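You operate a simulated robot arm through the tools that you are given. There is no shell and no other tool. Be economical: measure what you need, move in short steps, check, and stop when the job is done.

You run a simulated robot arm. Do the job below in one go: nothing can be reset, and whatever is moved stays where it is left.

TASK
Raise crane 5's boom and cast off the teal ship.
Fine: the red lever works the boom; both of the ship's latches come up; then slide the ship out to the white frame; its containers stay aboard; leave the other controls.

It is judged by the outcome, as a careful person would: the job done as asked, and still so three seconds after it is handed in. It fails if anything else is knocked over, pushed out of place, dropped, spilled or broken.

THE ROBOT
A 7-joint arm with a two-finger parallel gripper, fixed in place. Base frame: the origin is at the foot of the arm, x ahead of it, y to its left, z up; the work surface is at about z = 0.76. Units: m, degrees, N and s.
With the tool pointing down near the work surface it reaches from about 0.38 to 0.8 m from the base axis. Its first joint turns from -143.0 to 143.0 degrees. Payload 3 kg.
Tool frame: the origin (TCP) lies between the finger pads and is the grasp point; the fingertips stand 0.03 m ahead of it; z points along the fingers, y is the line along which they close. Largest opening 0.11 m; finger width 0.02, thickness 0.01; the body of the gripper, 0.048 by 0.112 m, starts 0.055 m behind the TCP.
Orientation is told as [roll, pitch, yaw] about the base's x, y, z axes, in that order, counted from this pose: with the fingers straight down and closing along the base's y, the tool's x points along the base's -x, its y along +y and its z along -z.

THE INTERFACE
- The arm moves only by the tool servo_tool. Its argument "commands" is a list that holds one entry, the list of rows, each a list of 7 numbers: the turn, a rotation vector about the base's x, y, z in degrees, then the shift along the base's x, y, z in m, then the finger opening in m, from 0 to 0.11. In form: [[[rx, ry, rz, tx, ty, tz, fingers], ...]]. A call has 1 to 12 rows; each row is the pose to reach, as a shift and turn from the pose commanded when the call began. A row lasts 0.2 s, in which the tool goes at most 0.05 m and 8.6 degrees; a call with a longer step from one row to the next is refused whole, and so is a gripper value outside its range. A pose out of reach is approached as far as the arm can. The call stops where the force on the tool passes 90 N (or 10 N more than at its start, if that is more) or the arm is blocked; 0.2 s more then pass. The fingers move at their own pace (about 0.153 m/s each) and stop on an object; they squeeze with about 42 N. The grip force told is the motor's: it shows also when the fingers shut on nothing. Time passes only in rows, and 0.2 s behind the last, so rows that repeat a pose let the fingers close. It gives the time, the measured TCP pose, the force on the tool (base axes), the opening and the grip force at its end, in the units of the frame above (readings bear some noise), with the torque about the TCP (base axes, N m) and any sound that the robot's microphone picked up.
- Cameras (640 x 400 px; columns grow to the right, rows downward): "scene" is fixed at [0.3986, -0.4991, 1.5437]; the picture's right is [0.95, -0.31, 0.00], its down [-0.28, -0.85, -0.45] and it looks along [0.14, 0.42, -0.89] (base axes); focal length 227 px, centre (320, 200). "wrist" rides on the gripper at [0.072, 0.017, -0.103] in the tool frame; the picture's right is [-0.23, 0.97, 0.00], its down [-0.76, -0.18, -0.62] and it looks along [-0.61, -0.14, 0.78] (tool axes); focal length 222 px, centre (320, 200). There is no depth. A picture from a camera that has moved, and an enlarged one, comes with that camera's place and axes in the base frame and with its lens.
- capture(camera): a new picture of that camera. It takes no simulated time.
- lift_body(by): slides the trunk up (or, below 0, down) by that many m; the arm rides with it, the base frame stays. It gives what a move gives, with no picture.
- close_up(camera, box): a new picture of the part [left, top, right, bottom] of that camera's present view, enlarged. It takes no simulated time.
- hand_in(): hands the job in; it is judged then, once.

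Work in short steps. Places have to be worked out from the pictures, the camera data and where the tool is seen: move nearer, look again, correct. Check each grasp and each placing, and mend what went wrong. You have 120 turns and 84 pictures in all, those below and enlarged ones among them. Open the gripper and draw the arm clear of the work before you hand the job in, unless the task says otherwise; then end with one line.

The tools are called after ">>>" as name(argument=value, ...) on one line, values as JSON. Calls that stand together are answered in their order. servo_tool: Moves the arm, as the interface text tells. Its arguments: {"type":"object","properties":{"commands":{"type":"array","items":{"type":"array","items":{"type":"array","items":{"type":"number"}}}}},"required":["commands"]} The other tools are called the same way: lift_body (by) slides the trunk up or down; capture (camera) takes a picture; close_up (camera, box) takes an enlarged picture of a part of a camera's view; hand_in () hands the job in.

At the start:

```text
clock: 0.0
tcp_pos: [0.4758, -0.0064, 1.1606]
ee_rot: [0.0, 0.0, -0.1]
wrist_force: [-0.2, 0.9, -0.1]
wrist_torque: [0.0, 0.01, 0.01]
opening: 0.11
grasp_force: 0.1
trunk travel left (down, up): [-0.375, 0.115]
```

scene: 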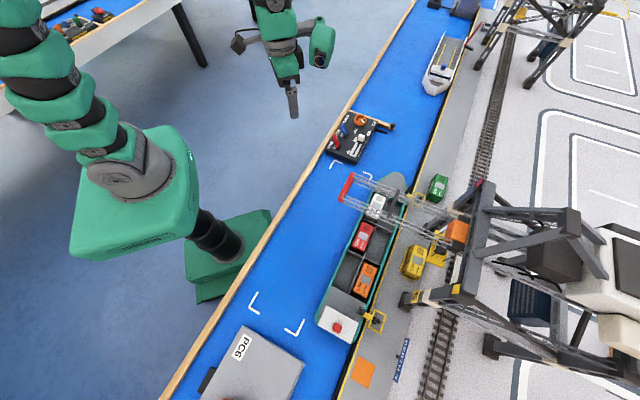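
wrist: 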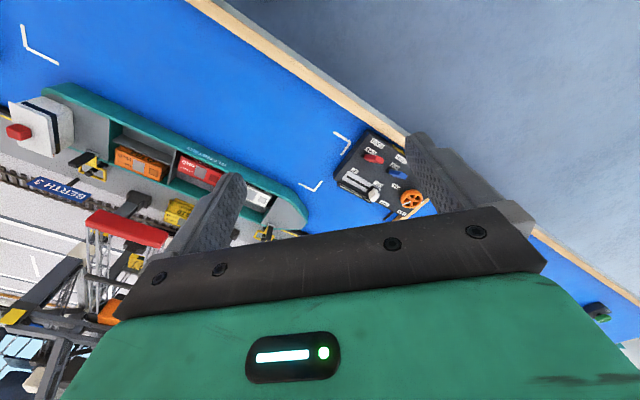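

I start by enlarging the control panel, the ship and the latches in the scene view.

>>> close_up(camera="scene", box=[310, 90, 410, 170])

>>> close_up(camera="scene", box=[300, 160, 500, 360])

>>> close_up(camera="wrist", box=[300, 110, 460, 230])

>>> close_up(camera="wrist", box=[0, 60, 320, 260])

```text
5.00 times, centred on (360, 130) of scene
camera zoom: at [0.3986, -0.4991, 1.5437], right [0.95, -0.31, 0.0], down [-0.28, -0.85, -0.45], along [0.14, 0.42, -0.89], focal length 1136 px, centre (120, 550)
```

zoom: 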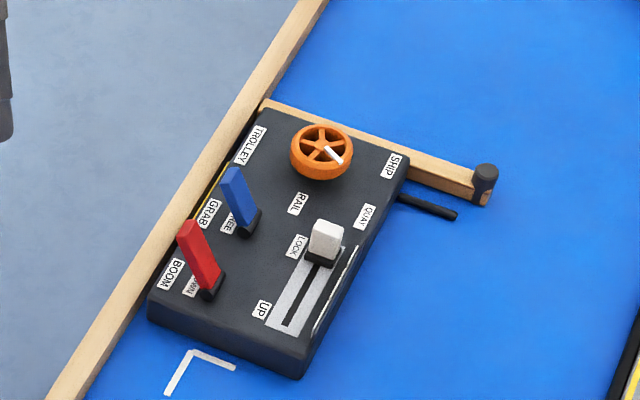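

```text
2.00 times, centred on (400, 260) of scene
camera zoom: at [0.3986, -0.4991, 1.5437], right [0.95, -0.31, 0.0], down [-0.28, -0.85, -0.45], along [0.14, 0.42, -0.89], focal length 455 px, centre (160, 80)
```

zoom: 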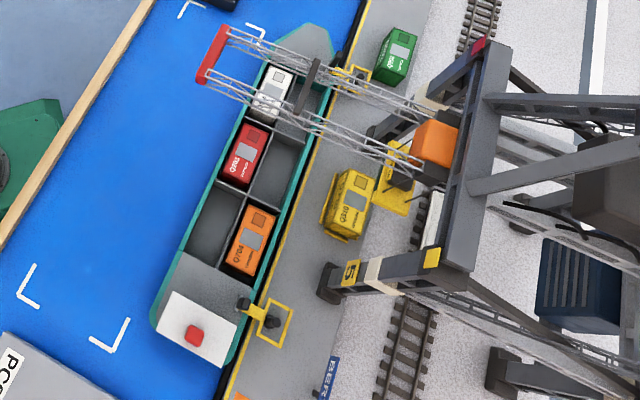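

```text
3.33 times, centred on (380, 170) of wrist
camera zoom: at [0.4051, 0.0112, 1.265], right [0.23, 0.97, 0.0], down [0.76, -0.18, 0.62], along [0.61, -0.14, -0.78], focal length 740 px, centre (120, 300)
```

zoom: 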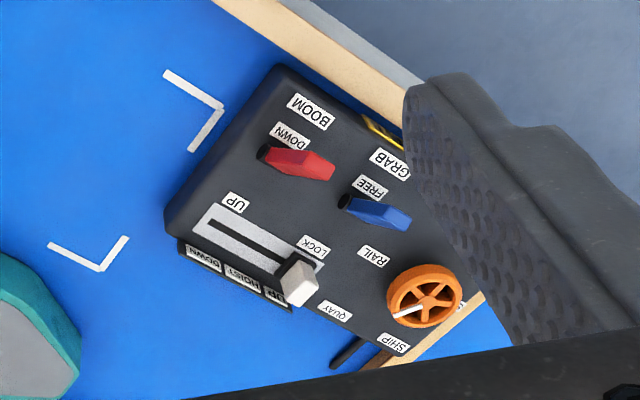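

```text
2.00 times, centred on (160, 160) of wrist
camera zoom: at [0.4051, 0.0112, 1.265], right [0.23, 0.97, 0.0], down [0.76, -0.18, 0.62], along [0.61, -0.14, -0.78], focal length 444 px, centre (640, 280)
```

zoom: 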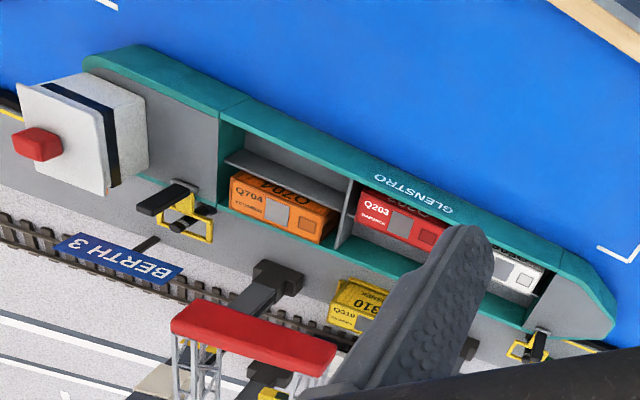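

The canal runs at about 45° in the base frame. The red lever's foot is near (0.664, 0.055, 0.80) and its tip near (0.655, 0.086, 0.85), so it leans to the DOWN side. I close the fingers and move nearer for a better look.

>>> servo_tool(commands=[[[0, 0, 0, 0.01, 0.03, -0.04, 0.06], [0, 0, 0, 0.01, 0.06, -0.08, 0.0], [0, 0, 0, 0.01, 0.08, -0.12, 0.0], [0, 0, 0, 0.01, 0.09, -0.15, 0.0]]])

>>> capture(camera="wrist")

```text
refused: row 1 steps farther than a row can; nothing moved
```

```text
77 pictures are left
camera wrist: at [0.4051, 0.0112, 1.265], right [0.23, 0.97, 0.0], down [0.76, -0.18, 0.62], along [0.61, -0.14, -0.78], focal length 222 px, centre (320, 200)
```

wrist: 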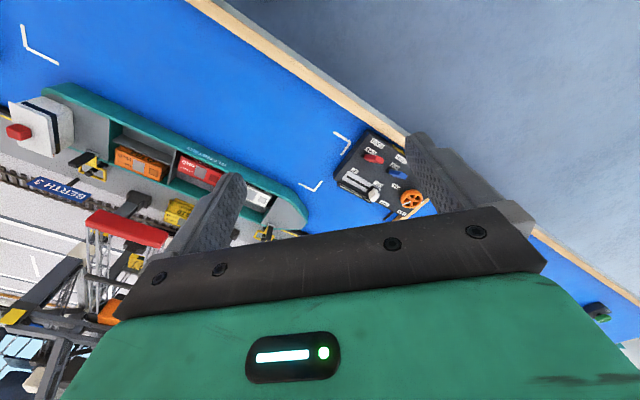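

That call was refused because the step was slightly too long, so I repeat it with shorter steps.

>>> servo_tool(commands=[[[0, 0, 0, 0.0, 0.02, -0.03, 0.06], [0, 0, 0, 0.01, 0.04, -0.06, 0.0], [0, 0, 0, 0.01, 0.06, -0.09, 0.0], [0, 0, 0, 0.01, 0.08, -0.12, 0.0], [0, 0, 0, 0.01, 0.09, -0.15, 0.0]]])

>>> capture(camera="wrist")

```text
clock: 1.2
tcp_pos: [0.4872, 0.0837, 1.0103]
ee_rot: [-0.1, 0.1, 0.0]
wrist_force: [-0.6, 0.6, 0.7]
wrist_torque: [0.0, 0.0, -0.01]
opening: 0.0001
grasp_force: 37.7
trunk travel left (down, up): [-0.375, 0.115]
```

```text
76 pictures are left
camera wrist: at [0.4148, 0.1007, 1.1146], right [0.23, 0.97, 0.0], down [0.76, -0.18, 0.62], along [0.61, -0.14, -0.78], focal length 222 px, centre (320, 200)
```

wrist: 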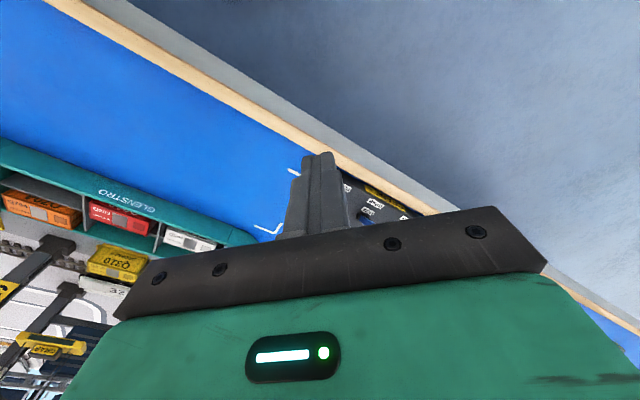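

The gripper hides the panel in this view, so I'll use the scene camera. I move to above the arm side of the red lever's tip.

>>> servo_tool(commands=[[[0, 0, 0, 0.04, 0.005, -0.02, 0.0], [0, 0, 0, 0.08, 0.013, -0.04, 0.0], [0, 0, 0, 0.115, 0.02, -0.06, 0.0], [0, 0, 0, 0.145, 0.026, -0.09, 0.0]]])

>>> close_up(camera="scene", box=[310, 90, 410, 170])

```text
clock: 2.2
tcp_pos: [0.6314, 0.1105, 0.9201]
ee_rot: [-0.1, 0.0, 0.1]
wrist_force: [-0.4, -0.1, 0.6]
wrist_torque: [0.02, -0.04, 0.01]
opening: 0.0001
grasp_force: 37.8
trunk travel left (down, up): [-0.375, 0.115]
```

```text
5.00 times, centred on (360, 130) of scene
camera zoom: at [0.3986, -0.4991, 1.5437], right [0.95, -0.31, 0.0], down [-0.28, -0.85, -0.45], along [0.14, 0.42, -0.89], focal length 1136 px, centre (120, 550)
```

zoom: 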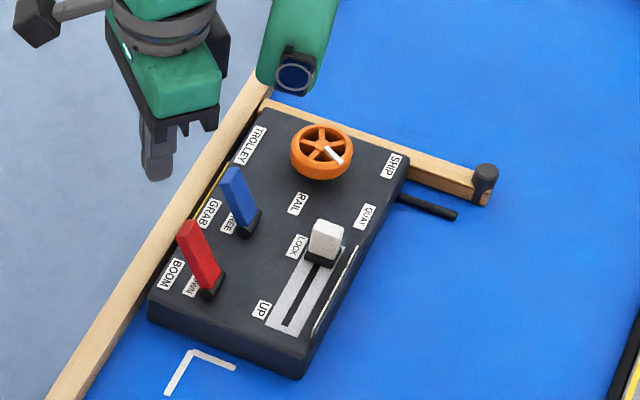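

Fingertips project where expected, just off the lever's arm side. I go down beside the lever and look once before pushing.

>>> servo_tool(commands=[[[0, 0, 0, -0.005, -0.005, -0.03, 0.0], [0, 0, 0, -0.005, -0.005, -0.058, 0.0], [0, 0, 0, 0.002, -0.012, -0.058, 0.0]]])

>>> close_up(camera="scene", box=[310, 90, 410, 170])

```text
clock: 3.0
tcp_pos: [0.6336, 0.098, 0.8629]
ee_rot: [-0.1, 0.1, 0.0]
wrist_force: [0.1, 0.9, -0.8]
wrist_torque: [-0.01, -0.03, 0.05]
opening: 0.0001
grasp_force: 37.7
trunk travel left (down, up): [-0.375, 0.115]
```

```text
5.00 times, centred on (360, 130) of scene
camera zoom: at [0.3986, -0.4991, 1.5437], right [0.95, -0.31, 0.0], down [-0.28, -0.85, -0.45], along [0.14, 0.42, -0.89], focal length 1136 px, centre (120, 550)
```

zoom: 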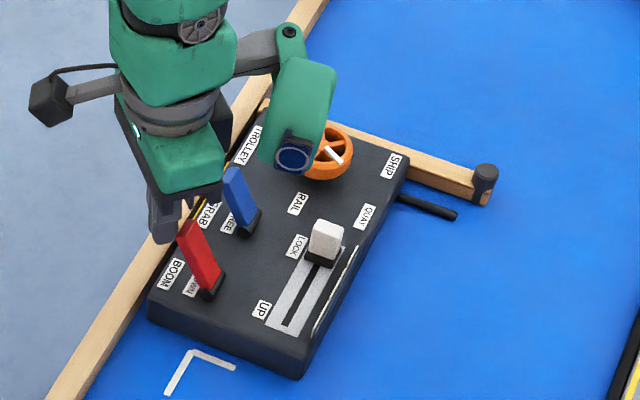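

The fingertips stand behind the lever at mid height. Now I push along (0.7, -0.7) in small steps.

>>> servo_tool(commands=[[[0, 0, 0, 0.01, -0.01, 0, 0.0], [0, 0, 0, 0.018, -0.018, 0, 0.0], [0, 0, 0, 0.026, -0.026, 0, 0.0], [0, 0, 0, 0.034, -0.034, 0, 0.0]]])

>>> close_up(camera="scene", box=[310, 90, 410, 170])

```text
clock: 4.0
tcp_pos: [0.6674, 0.0651, 0.8617]
ee_rot: [0.0, 0.0, 0.1]
wrist_force: [-5.4, 7.2, 0.4]
wrist_torque: [0.24, 0.19, 0.0]
opening: 0.0
grasp_force: 37.0
trunk travel left (down, up): [-0.375, 0.115]
```

```text
5.00 times, centred on (360, 130) of scene
camera zoom: at [0.3986, -0.4991, 1.5437], right [0.95, -0.31, 0.0], down [-0.28, -0.85, -0.45], along [0.14, 0.42, -0.89], focal length 1136 px, centre (120, 550)
```

zoom: 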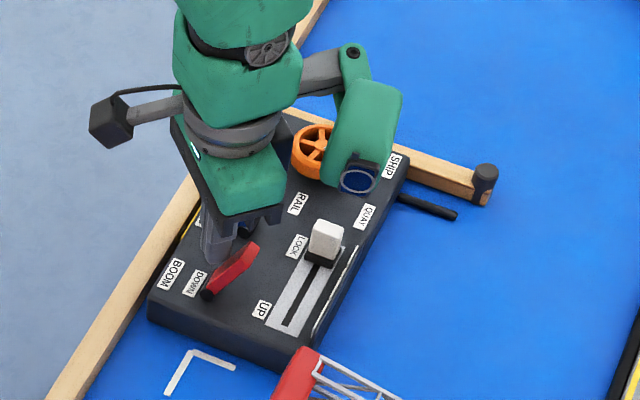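

The lever has swung across and the boom is moving. I check the whole scene.

>>> capture(camera="scene")

```text
72 pictures are left
```

scene: 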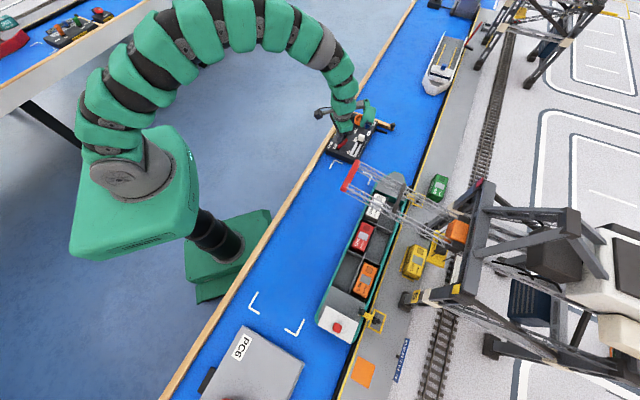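

The boom has risen only a little so far. I push on a little toward the lever's stop and give it time.

>>> servo_tool(commands=[[[0, 0, 0, 0.006, -0.006, 0, 0.0], [0, 0, 0, 0.012, -0.012, 0, 0.0], [0, 0, 0, 0.012, -0.012, 0, 0.0], [0, 0, 0, 0.012, -0.012, 0, 0.0], [0, 0, 0, 0.012, -0.012, 0, 0.0]]])

>>> capture(camera="scene")

>>> close_up(camera="scene", box=[310, 90, 410, 170])

```text
clock: 4.6
tcp_pos: [0.6691, 0.0649, 0.862]
ee_rot: [0.3, 1.0, 0.4]
wrist_force: [-29.9, 22.7, 29.7]
wrist_torque: [0.42, 0.6, -0.08]
opening: 0.0
grasp_force: 37.9
trunk travel left (down, up): [-0.375, 0.115]
stopped in row 3: the force on the tool passed its limit at 100 N (the readings are from after the stop); the commanded pose is now the measured one
```

```text
71 pictures are left
```

scene: 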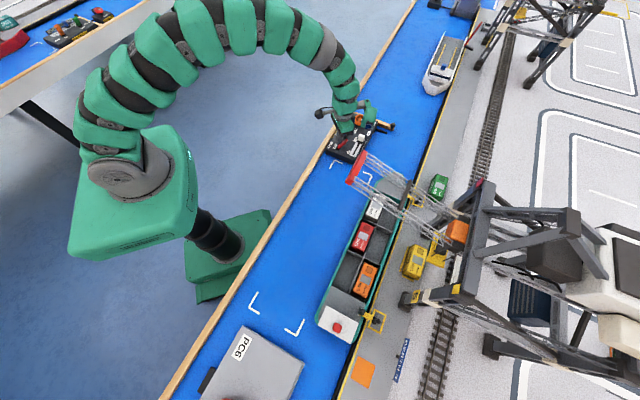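

```text
5.00 times, centred on (360, 130) of scene
camera zoom: at [0.3986, -0.4991, 1.5437], right [0.95, -0.31, 0.0], down [-0.28, -0.85, -0.45], along [0.14, 0.42, -0.89], focal length 1136 px, centre (120, 550)
```

zoom: 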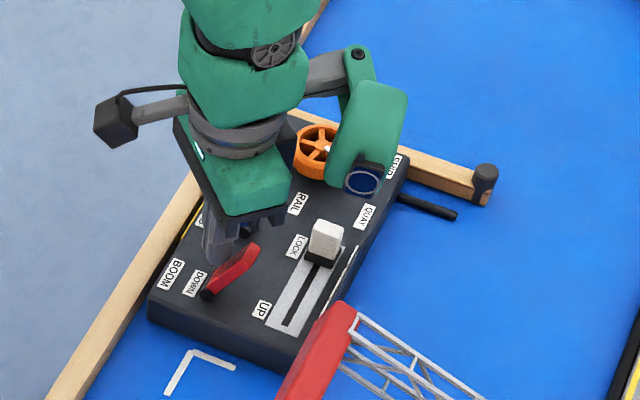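

The lever is hard against its stop and the boom keeps rising by itself. I back off the lever and lift away.

>>> servo_tool(commands=[[[0, 0, 0, -0.01, 0.01, 0, 0.0], [0, 0, 0, -0.02, 0.02, 0.02, 0.0], [0, 0, 0, -0.03, 0.03, 0.06, 0.0], [0, 0, 0, -0.06, 0.04, 0.09, 0.0], [0, 0, 0, -0.1, 0.04, 0.11, 0.0], [0, 0, 0, -0.14, 0.03, 0.13, 0.0], [0, 0, 0, -0.16, 0.01, 0.16, 0.0], [0, 0, 0, -0.16, -0.02, 0.19, 0.0], [0, 0, 0, -0.16, -0.05, 0.21, 0.0]]])

>>> capture(camera="scene")

>>> close_up(camera="scene", box=[310, 90, 410, 170])

```text
clock: 6.6
tcp_pos: [0.5126, 0.0104, 1.0698]
ee_rot: [0.3, 1.1, 0.3]
wrist_force: [-0.2, 0.8, 1.2]
wrist_torque: [-0.03, 0.02, 0.02]
opening: 0.0
grasp_force: 37.3
trunk travel left (down, up): [-0.375, 0.115]
```

```text
69 pictures are left
```

scene: 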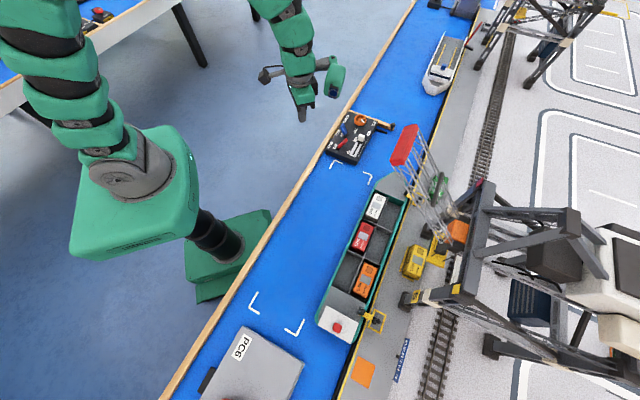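

```text
5.00 times, centred on (360, 130) of scene
camera zoom: at [0.3986, -0.4991, 1.5437], right [0.95, -0.31, 0.0], down [-0.28, -0.85, -0.45], along [0.14, 0.42, -0.89], focal length 1136 px, centre (120, 550)
```

zoom: 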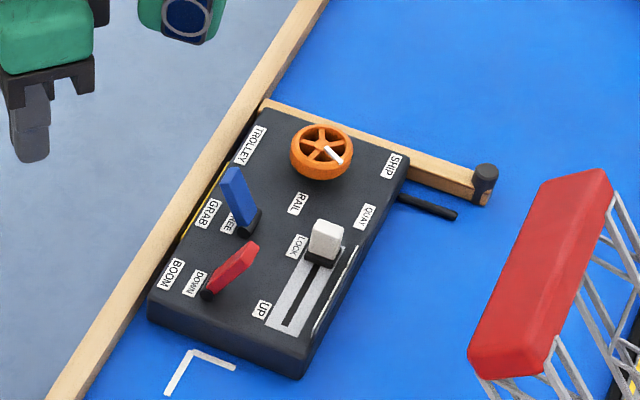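

The boom has risen and the lever stays at UP. Next I turn the tool by -45° and move over the water to look at the ship's latches.

>>> servo_tool(commands=[[[0, 0, -5, -0.015, -0.04, 0, 0.0], [0, 0, -10, -0.03, -0.08, 0, 0.0], [0, 0, -15, -0.045, -0.12, 0, 0.0], [0, 0, -20, -0.06, -0.16, 0, 0.0], [0, 0, -25, -0.075, -0.2, 0, 0.0], [0, 0, -30, -0.09, -0.24, 0, 0.0], [0, 0, -35, -0.105, -0.28, 0, 0.0], [0, 0, -40, -0.12, -0.32, 0, 0.0], [0, 0, -45, -0.135, -0.35, 0, 0.0], [0, 0, -45, -0.14, -0.38, 0, 0.0]]])

>>> capture(camera="wrist")

>>> capture(camera="scene")

```text
clock: 8.8
tcp_pos: [0.3743, -0.3696, 1.0695]
ee_rot: [0.4, 0.9, -44.6]
wrist_force: [0.6, 0.9, -1.1]
wrist_torque: [-0.06, 0.01, 0.04]
opening: 0.0
grasp_force: 38.3
trunk travel left (down, up): [-0.375, 0.115]
```

```text
67 pictures are left
camera wrist: at [0.3357, -0.3078, 1.176], right [0.85, 0.53, 0.0], down [0.42, -0.67, 0.61], along [0.33, -0.52, -0.79], focal length 222 px, centre (320, 200)
```

wrist: 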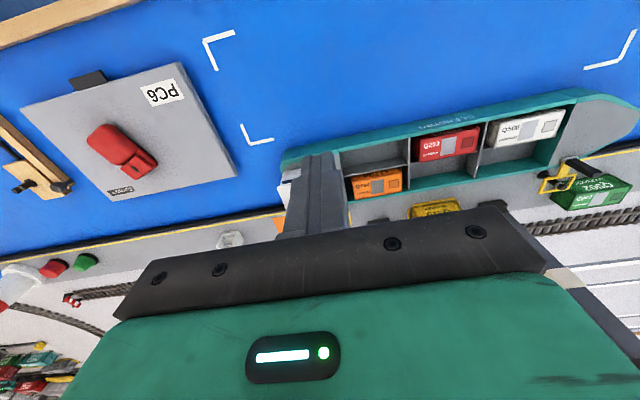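

```text
66 pictures are left
```

scene: 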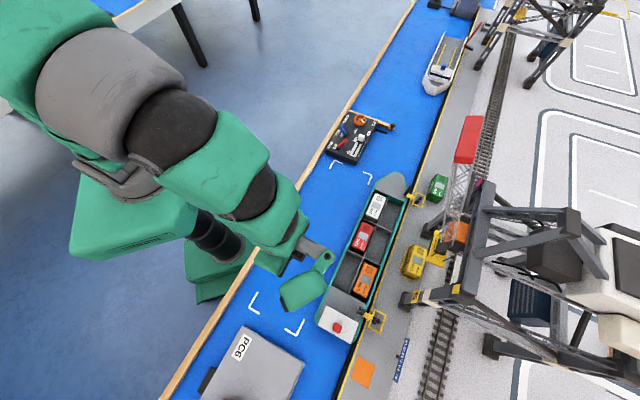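

The boom is now clear. I enlarge both latches in both views.

>>> close_up(camera="wrist", box=[520, 140, 620, 210])

>>> close_up(camera="scene", box=[385, 175, 445, 215])

>>> close_up(camera="scene", box=[310, 290, 400, 350])

```text
5.71 times, centred on (570, 175) of wrist
camera zoom: at [0.3357, -0.3078, 1.176], right [0.85, 0.53, 0.0], down [0.42, -0.67, 0.61], along [0.33, -0.52, -0.79], focal length 1269 px, centre (-1109, 343)
```

zoom: 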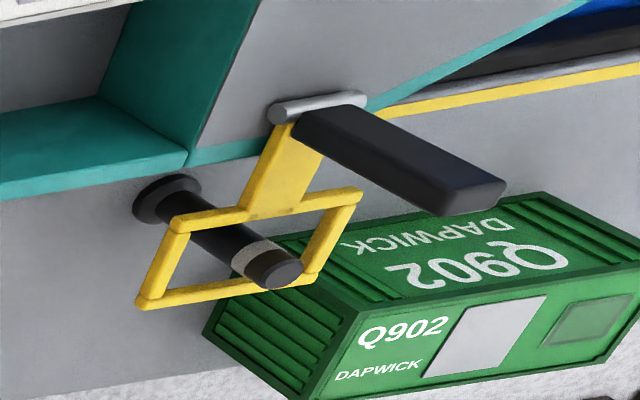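

```text
10.00 times, centred on (415, 195) of scene
camera zoom: at [0.3986, -0.4991, 1.5437], right [0.95, -0.31, 0.0], down [-0.28, -0.85, -0.45], along [0.14, 0.42, -0.89], focal length 2273 px, centre (-630, 250)
```

zoom: 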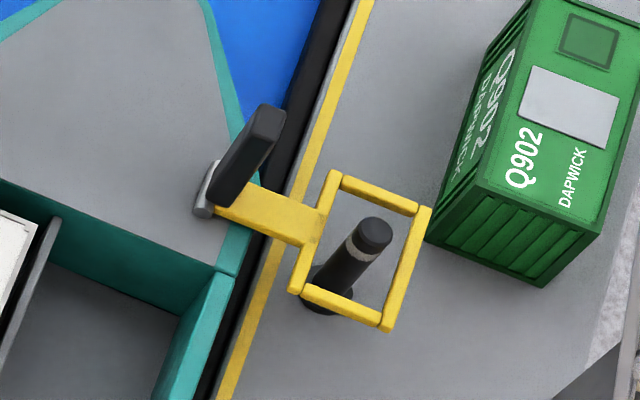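

```text
6.67 times, centred on (355, 320) of scene
camera zoom: at [0.3986, -0.4991, 1.5437], right [0.95, -0.31, 0.0], down [-0.28, -0.85, -0.45], along [0.14, 0.42, -0.89], focal length 1515 px, centre (87, -600)
```

zoom: 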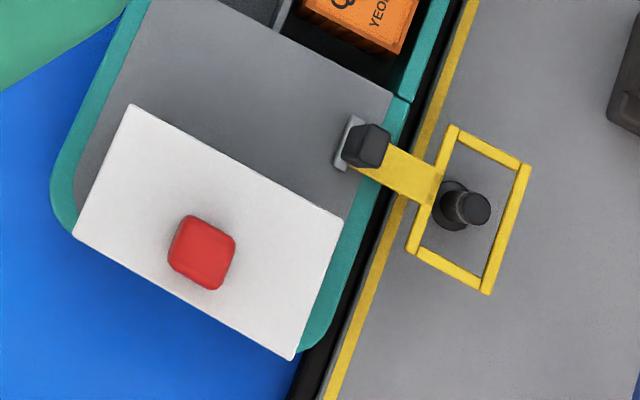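

The latches are clear now. Each has a pin hinge on the deck, an upright black handle, and a yellow loop over a quay bollard. Folding the handle inboard should raise the loop. I put the handle tops at about (0.505, -0.532, 0.87) at the stern and (0.808, -0.231, 0.87) at the bow. I start with the stern and hover above its handle.

>>> servo_tool(commands=[[[0, 0, 0, 0.03, -0.036, 0, 0.04], [0, 0, 0, 0.06, -0.072, 0, 0.04], [0, 0, 0, 0.09, -0.108, -0.02, 0.04], [0, 0, 0, 0.115, -0.14, -0.045, 0.04], [0, 0, 0, 0.131, -0.162, -0.08, 0.04], [0, 0, 0, 0.131, -0.162, -0.12, 0.04]]])

>>> capture(camera="wrist")

>>> close_up(camera="scene", box=[310, 280, 430, 355])

```text
refused: row 3 steps farther than a row can; nothing moved
```

```text
62 pictures are left
camera wrist: at [0.3357, -0.3078, 1.176], right [0.85, 0.53, 0.0], down [0.42, -0.67, 0.61], along [0.33, -0.52, -0.79], focal length 222 px, centre (320, 200)
```

wrist: 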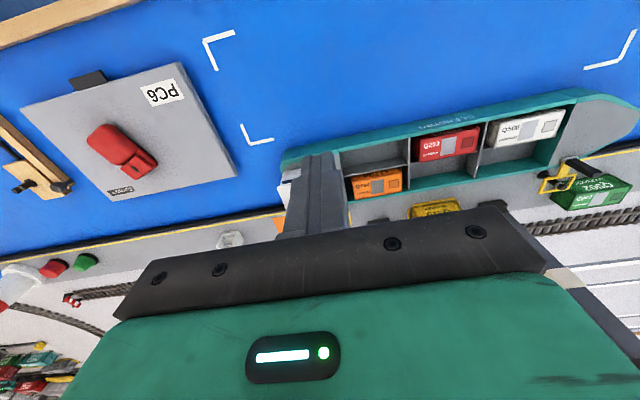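

```text
5.33 times, centred on (370, 318) of scene
camera zoom: at [0.3986, -0.4991, 1.5437], right [0.95, -0.31, 0.0], down [-0.28, -0.85, -0.45], along [0.14, 0.42, -0.89], focal length 1212 px, centre (53, -427)
```

zoom: 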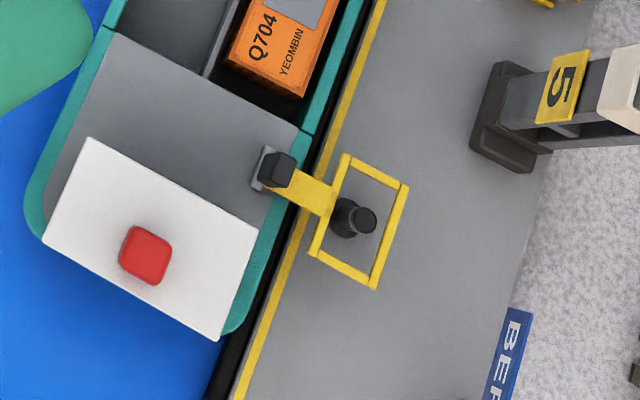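

That row was a hair too long, so I redo it with smaller steps.

>>> servo_tool(commands=[[[0, 0, 0, 0.025, -0.031, 0, 0.04], [0, 0, 0, 0.05, -0.062, 0, 0.04], [0, 0, 0, 0.075, -0.093, -0.015, 0.04], [0, 0, 0, 0.1, -0.124, -0.03, 0.04], [0, 0, 0, 0.12, -0.149, -0.06, 0.04], [0, 0, 0, 0.131, -0.162, -0.09, 0.04], [0, 0, 0, 0.131, -0.162, -0.12, 0.04]]])

>>> close_up(camera="scene", box=[310, 280, 430, 355])

>>> capture(camera="wrist")

```text
clock: 10.4
tcp_pos: [0.5043, -0.5319, 0.9488]
ee_rot: [0.2, 1.0, -44.7]
wrist_force: [-0.1, -0.1, -1.0]
wrist_torque: [-0.03, 0.0, -0.03]
opening: 0.0401
grasp_force: 0.1
trunk travel left (down, up): [-0.375, 0.115]
```

```text
5.33 times, centred on (370, 318) of scene
camera zoom: at [0.3986, -0.4991, 1.5437], right [0.95, -0.31, 0.0], down [-0.28, -0.85, -0.45], along [0.14, 0.42, -0.89], focal length 1212 px, centre (53, -427)
```

zoom: 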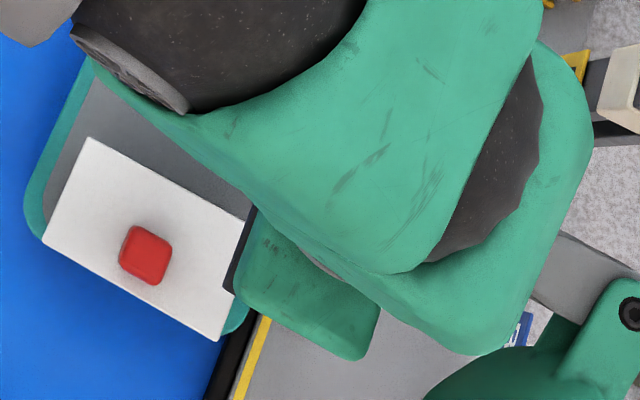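

```text
59 pictures are left
camera wrist: at [0.4662, -0.4699, 1.0551], right [0.85, 0.53, 0.0], down [0.42, -0.67, 0.61], along [0.33, -0.52, -0.79], focal length 222 px, centre (320, 200)
```

wrist: 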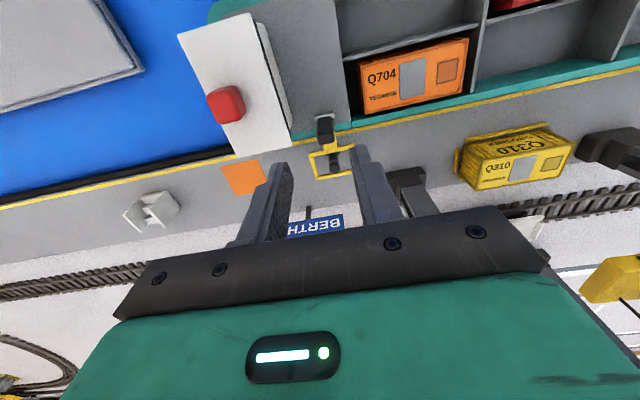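

The wrist view shows the handle between the open fingers. I enlarge it to check the sideways alignment and the bridge clearance.

>>> close_up(camera="wrist", box=[240, 90, 400, 190])

```text
4.00 times, centred on (320, 140) of wrist
camera zoom: at [0.4662, -0.4699, 1.0551], right [0.85, 0.53, 0.0], down [0.42, -0.67, 0.61], along [0.33, -0.52, -0.79], focal length 888 px, centre (320, 440)
```

zoom: 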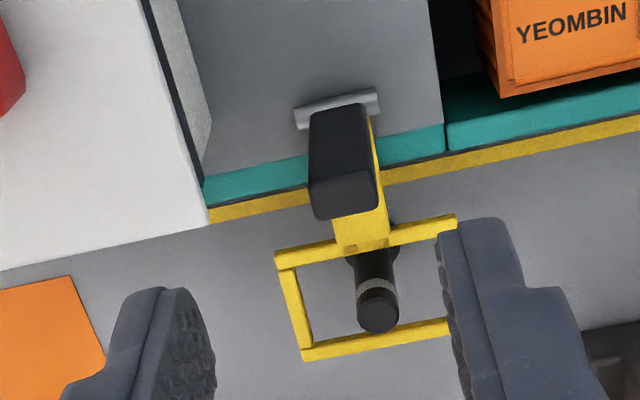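

Alignment is good: the handle is centred near (0.510, -0.529), with about 25 mm to the bridge. I lower the tool with a 34 mm opening and grip the handle's upper part.

>>> servo_tool(commands=[[[0, 0, 0, 0.006, 0.003, -0.02, 0.034], [0, 0, 0, 0.006, 0.003, -0.045, 0.034], [0, 0, 0, 0.006, 0.003, -0.074, 0.034], [0, 0, 0, 0.006, 0.003, -0.074, 0.0], [0, 0, 0, 0.006, 0.003, -0.074, 0.0]]])

>>> close_up(camera="wrist", box=[220, 60, 420, 190])

```text
clock: 11.6
tcp_pos: [0.5094, -0.5289, 0.8756]
ee_rot: [0.3, 0.9, -44.7]
wrist_force: [-5.1, -6.8, 8.1]
wrist_torque: [-0.37, 0.58, -0.13]
opening: 0.0145
grasp_force: 42.1
trunk travel left (down, up): [-0.375, 0.115]
```

```text
3.08 times, centred on (320, 125) of wrist
camera zoom: at [0.4712, -0.4672, 0.9813], right [0.85, 0.53, 0.0], down [0.42, -0.67, 0.61], along [0.33, -0.52, -0.79], focal length 684 px, centre (320, 431)
```

zoom: 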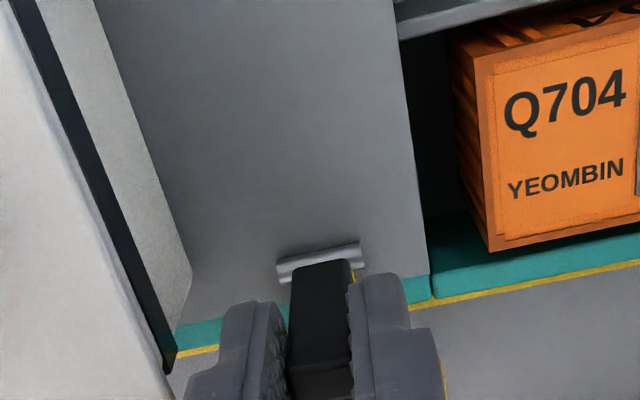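

The handle is gripped at 14.5 mm. I swing it inboard about its hinge, tilting the tool along with it up to 40°.

>>> servo_tool(commands=[[[-5.66, -5.66, 0, -0.0047, 0.0047, -0.0005, 0.0], [-11.3, -11.3, 0, -0.0093, 0.0093, -0.0018, 0.0], [-17, -17, 0, -0.0137, 0.0137, -0.0041, 0.0], [-22.6, -22.6, 0, -0.0178, 0.0178, -0.0072, 0.0], [-28.3, -28.3, 0, -0.0216, 0.0216, -0.0111, 0.0]]])

>>> capture(camera="wrist")

>>> close_up(camera="scene", box=[310, 280, 430, 355])

```text
clock: 12.8
tcp_pos: [0.4878, -0.505, 0.8657]
ee_rot: [0.1, -39.2, -44.9]
wrist_force: [-24.4, 9.0, 8.2]
wrist_torque: [0.11, 0.54, -0.52]
opening: 0.0148
grasp_force: 41.7
trunk travel left (down, up): [-0.375, 0.115]
```

```text
56 pictures are left
camera wrist: at [0.4139, -0.4089, 0.9009], right [0.81, 0.57, 0.14], down [0.01, -0.26, 0.96], along [0.59, -0.78, -0.22], focal length 222 px, centre (320, 200)
```

wrist: 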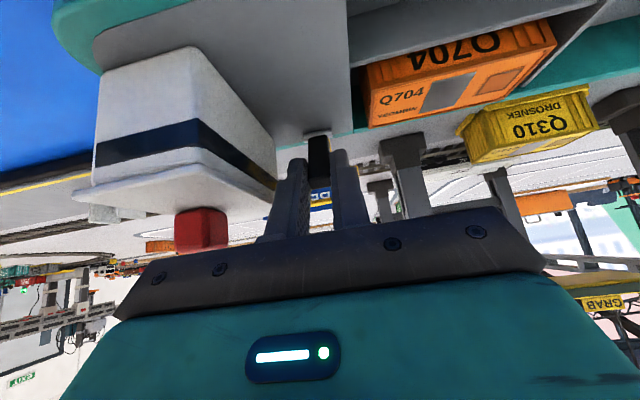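

```text
5.33 times, centred on (370, 318) of scene
camera zoom: at [0.3986, -0.4991, 1.5437], right [0.95, -0.31, 0.0], down [-0.28, -0.85, -0.45], along [0.14, 0.42, -0.89], focal length 1212 px, centre (53, -427)
```

zoom: 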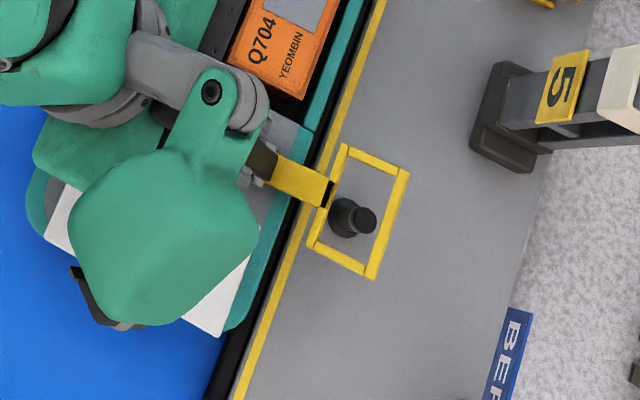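

Something moved, but the loop looks articulated from the plate. I enlarge it.

>>> close_up(camera="scene", box=[350, 295, 400, 335])

>>> close_up(camera="wrist", box=[270, 120, 370, 220])

```text
10.00 times, centred on (375, 315) of scene
camera zoom: at [0.3986, -0.4991, 1.5437], right [0.95, -0.31, 0.0], down [-0.28, -0.85, -0.45], along [0.14, 0.42, -0.89], focal length 2273 px, centre (-230, -950)
```

zoom: 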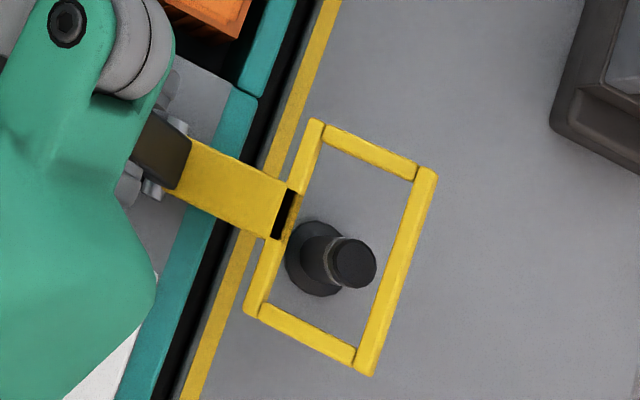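

```text
4.00 times, centred on (320, 170) of wrist
camera zoom: at [0.4139, -0.4089, 0.9009], right [0.81, 0.57, 0.14], down [0.01, -0.26, 0.96], along [0.59, -0.78, -0.22], focal length 888 px, centre (320, 320)
```

zoom: 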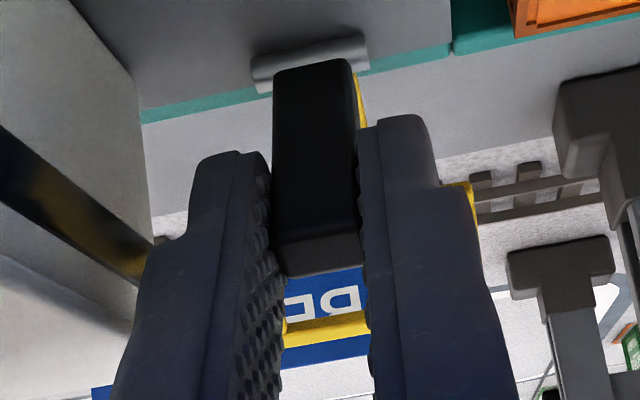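

The handle follows the tool at 40°, while the loop is jointed to the plate and still sits around the bollard. I keep folding the handle toward 80° and turn the tool back more upright, so the palm stays clear of the bridge and knob.

>>> servo_tool(commands=[[[4.2, 4.2, 0, -0.0016, 0.0016, -0.0026, 0.0], [8.5, 8.5, 0, -0.0026, 0.0026, -0.0059, 0.0], [12.7, 12.7, 0, -0.003, 0.003, -0.0099, 0.0], [17, 17, 0, -0.0027, 0.0027, -0.0144, 0.0]]])

>>> capture(camera="wrist")

>>> close_up(camera="scene", box=[350, 295, 400, 335])

```text
clock: 13.8
tcp_pos: [0.4844, -0.5015, 0.8503]
ee_rot: [0.2, -14.9, -44.6]
wrist_force: [-1.7, 0.0, 30.5]
wrist_torque: [-0.83, -0.44, -0.15]
opening: 0.0148
grasp_force: 42.2
trunk travel left (down, up): [-0.375, 0.115]
```

```text
52 pictures are left
camera wrist: at [0.4276, -0.4222, 0.9332], right [0.84, 0.54, 0.06], down [0.28, -0.53, 0.8], along [0.46, -0.65, -0.6], focal length 222 px, centre (320, 200)
```

wrist: 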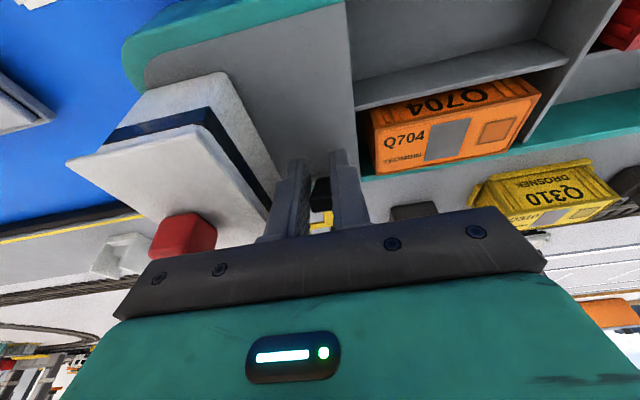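

```text
10.00 times, centred on (375, 315) of scene
camera zoom: at [0.3986, -0.4991, 1.5437], right [0.95, -0.31, 0.0], down [-0.28, -0.85, -0.45], along [0.14, 0.42, -0.89], focal length 2273 px, centre (-230, -950)
```

zoom: 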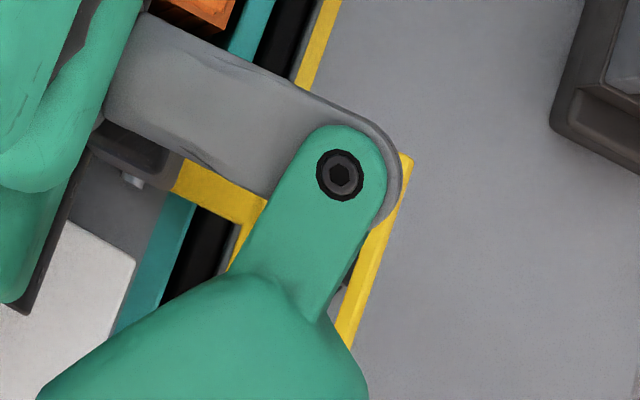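

Upward force of 30 N: either the handle resists or the tips touch something. I take a closer look.

>>> close_up(camera="wrist", box=[270, 140, 370, 240])

```text
4.00 times, centred on (320, 190) of wrist
camera zoom: at [0.4276, -0.4222, 0.9332], right [0.84, 0.54, 0.06], down [0.28, -0.53, 0.8], along [0.46, -0.65, -0.6], focal length 888 px, centre (320, 240)
```

zoom: 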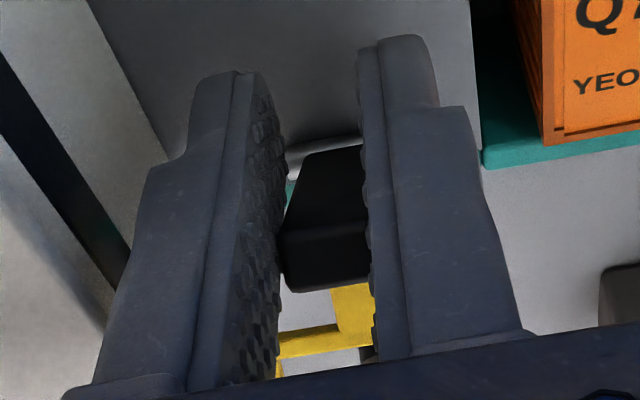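

The fingertips are near the deck and the handle still looks to be at about 40°. I open, back away and see how the latch rests.

>>> servo_tool(commands=[[[0, 0, 0, 0, 0, 0.002, 0.032], [0, 0, 0, 0, 0, 0.002, 0.032], [0, 0, 0, -0.01, 0.01, 0.03, 0.032], [5.6, 5.6, 0, -0.03, 0.03, 0.06, 0.032], [10.6, 10.6, 0, -0.05, 0.05, 0.09, 0.032], [10.6, 10.6, 0, -0.075, 0.075, 0.11, 0.032], [10.6, 10.6, 0, -0.09, 0.09, 0.13, 0.08]]])

>>> close_up(camera="scene", box=[350, 295, 400, 335])

>>> close_up(camera="wrist", box=[220, 80, 420, 205])

```text
clock: 15.4
tcp_pos: [0.396, -0.4139, 0.9793]
ee_rot: [0.3, 0.1, -44.8]
wrist_force: [0.0, 0.2, 0.1]
wrist_torque: [0.01, -0.01, 0.0]
opening: 0.0799
grasp_force: 0.1
trunk travel left (down, up): [-0.375, 0.115]
```

```text
10.00 times, centred on (375, 315) of scene
camera zoom: at [0.3986, -0.4991, 1.5437], right [0.95, -0.31, 0.0], down [-0.28, -0.85, -0.45], along [0.14, 0.42, -0.89], focal length 2273 px, centre (-230, -950)
```

zoom: 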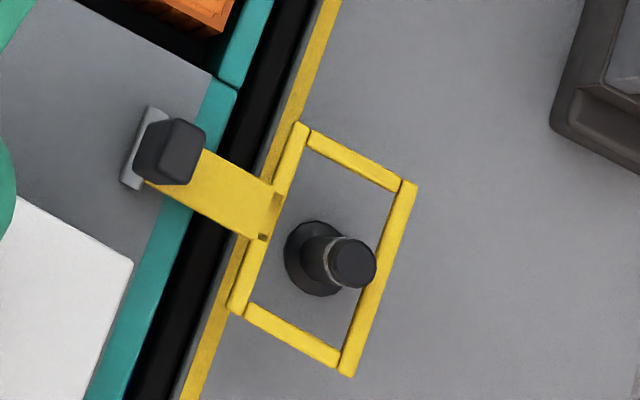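

```text
3.20 times, centred on (320, 142) of wrist
camera zoom: at [0.3553, -0.3509, 1.0847], right [0.85, 0.53, 0.0], down [0.42, -0.66, 0.62], along [0.33, -0.52, -0.78], focal length 711 px, centre (320, 384)
```

zoom: 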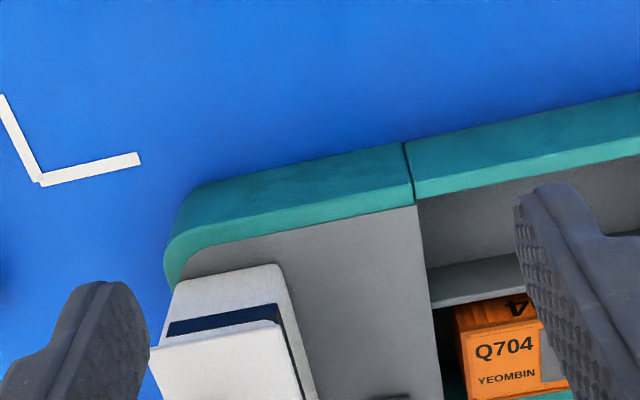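

The latch dropped back once released, and the ship has been drawn a few millimetres inboard. I need to understand the mechanism, so I move to where the wrist camera can see it between widely opened fingers.

>>> servo_tool(commands=[[[0, 0, 0, 0.025, -0.02, -0.01, 0.11], [0, 0, 0, 0.05, -0.04, -0.03, 0.11], [0, 0, 0, 0.075, -0.06, -0.04, 0.11]]])

>>> close_up(camera="wrist", box=[240, 120, 400, 220])

```text
clock: 16.2
tcp_pos: [0.4705, -0.473, 0.9399]
ee_rot: [0.3, -0.1, -44.7]
wrist_force: [-0.3, 0.7, 0.0]
wrist_torque: [0.01, -0.03, -0.02]
opening: 0.11
grasp_force: 0.1
trunk travel left (down, up): [-0.375, 0.115]
```

```text
4.00 times, centred on (320, 170) of wrist
camera zoom: at [0.4317, -0.4105, 1.0452], right [0.85, 0.53, 0.01], down [0.41, -0.66, 0.62], along [0.34, -0.53, -0.78], focal length 888 px, centre (320, 320)
```

zoom: 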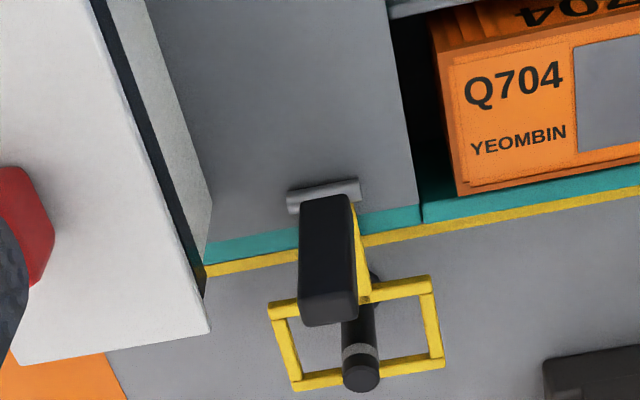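

The geometry checks out: the latch is one rigid piece that turns about the deck hinge, and it falls back if it isn't carried past vertical. Gripping blocks the full swing, so I'll push the handle over with closed fingers from the quay side. First I place them behind the handle, tilted 20°.

>>> servo_tool(commands=[[[-5.6, -5.6, 0, 0.01, -0.014, 0, 0.05], [-11, -11, 0, 0.025, -0.03, 0, 0.0], [-14.1, -14.1, 0, 0.0439, -0.0577, 0, 0.0], [-14.1, -14.1, 0, 0.0439, -0.0577, -0.025, 0.0], [-14.1, -14.1, 0, 0.0439, -0.0577, -0.0503, 0.0]]])

>>> close_up(camera="wrist", box=[240, 100, 400, 200])

```text
clock: 17.4
tcp_pos: [0.5147, -0.5308, 0.8914]
ee_rot: [0.2, -20.1, -44.5]
wrist_force: [0.6, -0.4, -0.1]
wrist_torque: [-0.03, -0.01, -0.03]
opening: 0.0
grasp_force: 38.5
trunk travel left (down, up): [-0.375, 0.115]
```

```text
4.00 times, centred on (320, 150) of wrist
camera zoom: at [0.4532, -0.4465, 0.9647], right [0.84, 0.54, 0.08], down [0.23, -0.48, 0.85], along [0.5, -0.69, -0.53], focal length 888 px, centre (320, 400)
```

zoom: 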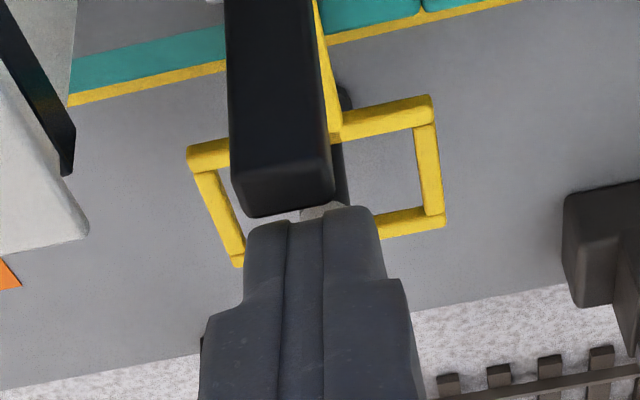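

The fingers stand just outboard of the handle, slightly high and about 5 mm to one side. I correct that and push the handle over along its arc to about 50°.

>>> servo_tool(commands=[[[0, 0, 0, -0.0035, -0.0035, -0.007, 0], [0, 0, 0, -0.0092, 0.0022, -0.004, 0], [0, 0, 0, -0.0125, 0.0055, -0.003, 0], [0, 0, 0, -0.016, 0.009, -0.0025, 0], [0, 0, 0, -0.0195, 0.0125, -0.003, 0], [0, 0, 0, -0.0227, 0.0157, -0.0045, 0], [0, 0, 0, -0.0258, 0.0188, -0.0065, 0]]])

>>> close_up(camera="wrist", box=[240, 100, 400, 200])

>>> close_up(camera="scene", box=[350, 295, 400, 335])

```text
clock: 19.0
tcp_pos: [0.4894, -0.5132, 0.8836]
ee_rot: [0.3, -20.0, -44.6]
wrist_force: [0.1, 0.5, -0.1]
wrist_torque: [-0.02, 0.05, 0.01]
opening: 0.0
grasp_force: 38.0
trunk travel left (down, up): [-0.375, 0.115]
```

```text
4.00 times, centred on (320, 150) of wrist
camera zoom: at [0.4273, -0.4277, 0.9577], right [0.84, 0.54, 0.08], down [0.23, -0.48, 0.84], along [0.5, -0.69, -0.53], focal length 888 px, centre (320, 400)
```

zoom: 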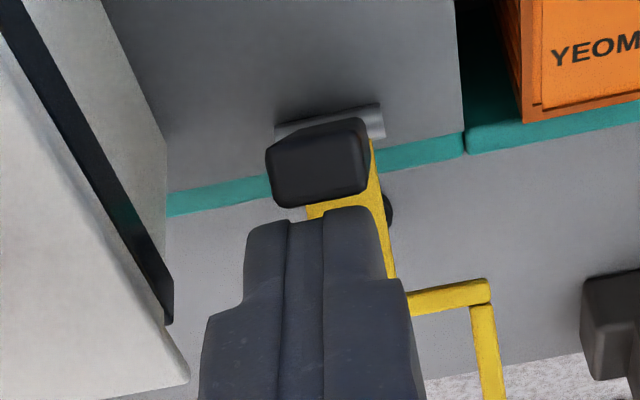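

```text
10.00 times, centred on (375, 315) of scene
camera zoom: at [0.3986, -0.4991, 1.5437], right [0.95, -0.31, 0.0], down [-0.28, -0.85, -0.45], along [0.14, 0.42, -0.89], focal length 2273 px, centre (-230, -950)
```

zoom: 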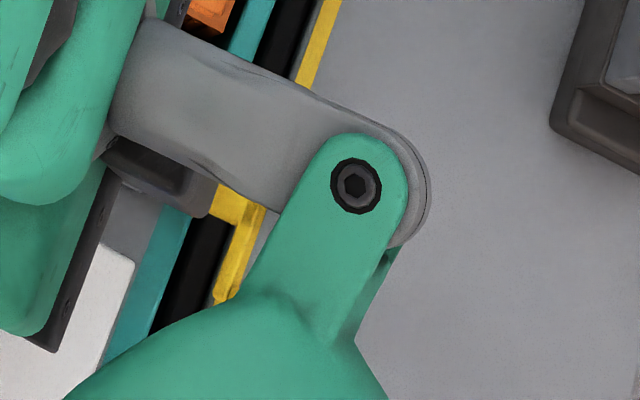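

That works: the handle is folding inboard and the loop is lifting with almost no force. I continue the arc to about 95°.

>>> servo_tool(commands=[[[0, 0, 0, -0.0028, 0.0028, -0.0031, 0], [0, 0, 0, -0.005, 0.005, -0.0067, 0], [0, 0, 0, -0.0069, 0.0069, -0.0109, 0], [0, 0, 0, -0.0081, 0.0081, -0.0155, 0], [0, 0, 0, -0.0086, 0.0086, -0.0179, 0]]])

>>> close_up(camera="wrist", box=[240, 100, 400, 200])

```text
clock: 20.2
tcp_pos: [0.4812, -0.5041, 0.8651]
ee_rot: [0.2, -20.0, -44.7]
wrist_force: [-0.3, 0.0, 0.5]
wrist_torque: [-0.02, 0.0, 0.03]
opening: 0.0
grasp_force: 37.6
trunk travel left (down, up): [-0.375, 0.115]
```

```text
4.00 times, centred on (320, 150) of wrist
camera zoom: at [0.4192, -0.4194, 0.9392], right [0.84, 0.54, 0.08], down [0.23, -0.48, 0.85], along [0.5, -0.69, -0.53], focal length 888 px, centre (320, 400)
```

zoom: 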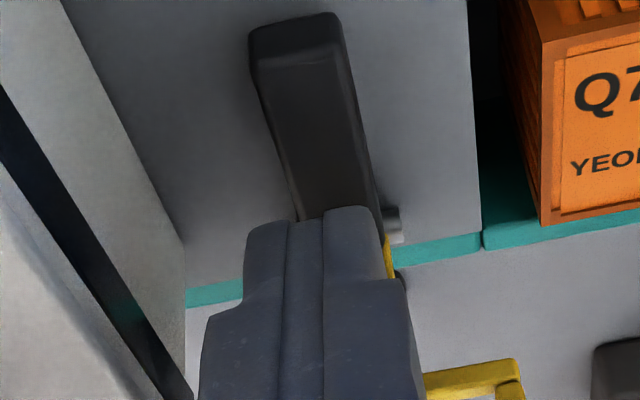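

The handle now lies nearly flat inboard and is longer than I estimated. I slide further along it and press down gently.

>>> servo_tool(commands=[[[0, 0, 0, -0.006, 0.006, 0, 0], [0, 0, 0, -0.01, 0.01, -0.003, 0], [0, 0, 0, -0.011, 0.011, -0.007, 0], [0, 0, 0, -0.011, 0.011, -0.01, 0]]])

>>> close_up(camera="wrist", box=[240, 100, 400, 200])

>>> close_up(camera="scene", box=[310, 280, 430, 355])

```text
clock: 21.2
tcp_pos: [0.4702, -0.493, 0.8575]
ee_rot: [0.2, -20.0, -44.7]
wrist_force: [-0.2, 0.1, -0.4]
wrist_torque: [0.02, 0.03, 0.02]
opening: 0.0001
grasp_force: 37.7
trunk travel left (down, up): [-0.375, 0.115]
```

```text
4.00 times, centred on (320, 150) of wrist
camera zoom: at [0.4078, -0.4086, 0.9296], right [0.84, 0.54, 0.08], down [0.23, -0.48, 0.85], along [0.5, -0.69, -0.53], focal length 888 px, centre (320, 400)
```

zoom: 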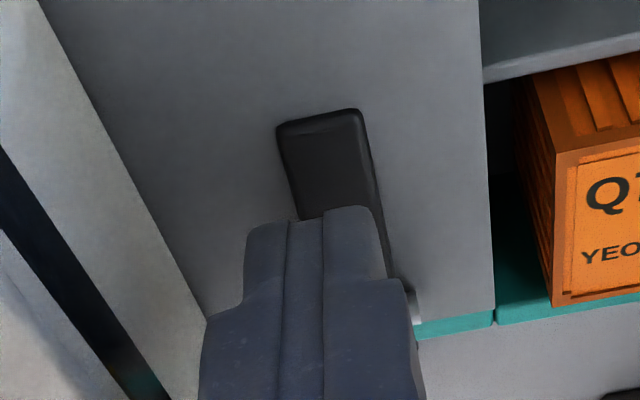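

```text
5.33 times, centred on (370, 318) of scene
camera zoom: at [0.3986, -0.4991, 1.5437], right [0.95, -0.31, 0.0], down [-0.28, -0.85, -0.45], along [0.14, 0.42, -0.89], focal length 1212 px, centre (53, -427)
```

zoom: 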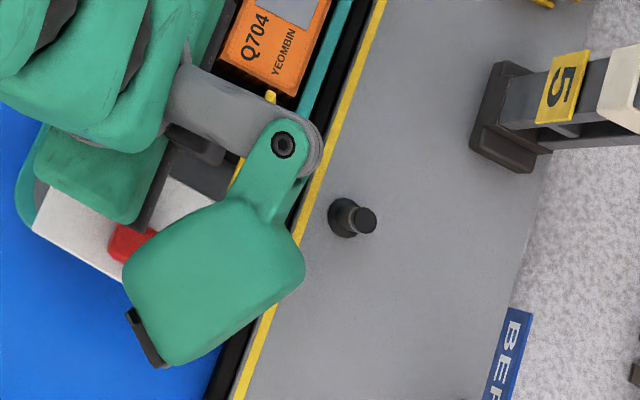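

The loop is off the bollard and upright, and the handle is flat. I retract inboard and up, away from the loop, and check that it stays.

>>> servo_tool(commands=[[[0, 0, 0, -0.012, 0.012, 0.015, 0], [0, 0, 0, -0.03, 0.03, 0.035, 0], [0, 0, 0, -0.05, 0.05, 0.06, 0], [5, 5, 0, -0.075, 0.075, 0.085, 0], [10, 10, 0, -0.09, 0.09, 0.12, 0], [14.1, 14.1, 0, -0.09, 0.09, 0.15, 0]]])

>>> close_up(camera="scene", box=[310, 280, 430, 355])

```text
clock: 22.6
tcp_pos: [0.3801, -0.4022, 1.0069]
ee_rot: [0.2, 0.0, -44.7]
wrist_force: [0.0, -0.2, 0.0]
wrist_torque: [0.0, 0.01, -0.02]
opening: 0.0001
grasp_force: 37.5
trunk travel left (down, up): [-0.375, 0.115]
```

```text
5.33 times, centred on (370, 318) of scene
camera zoom: at [0.3986, -0.4991, 1.5437], right [0.95, -0.31, 0.0], down [-0.28, -0.85, -0.45], along [0.14, 0.42, -0.89], focal length 1212 px, centre (53, -427)
```

zoom: 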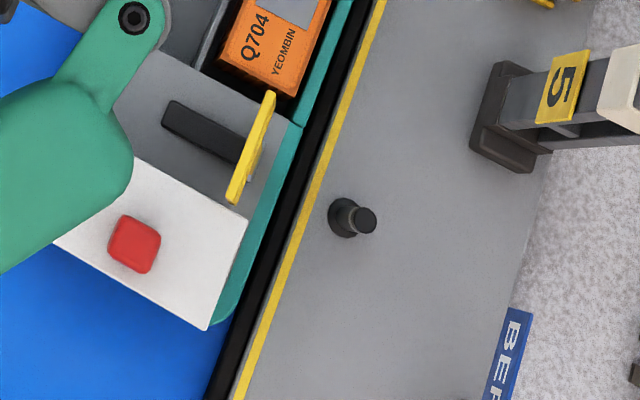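

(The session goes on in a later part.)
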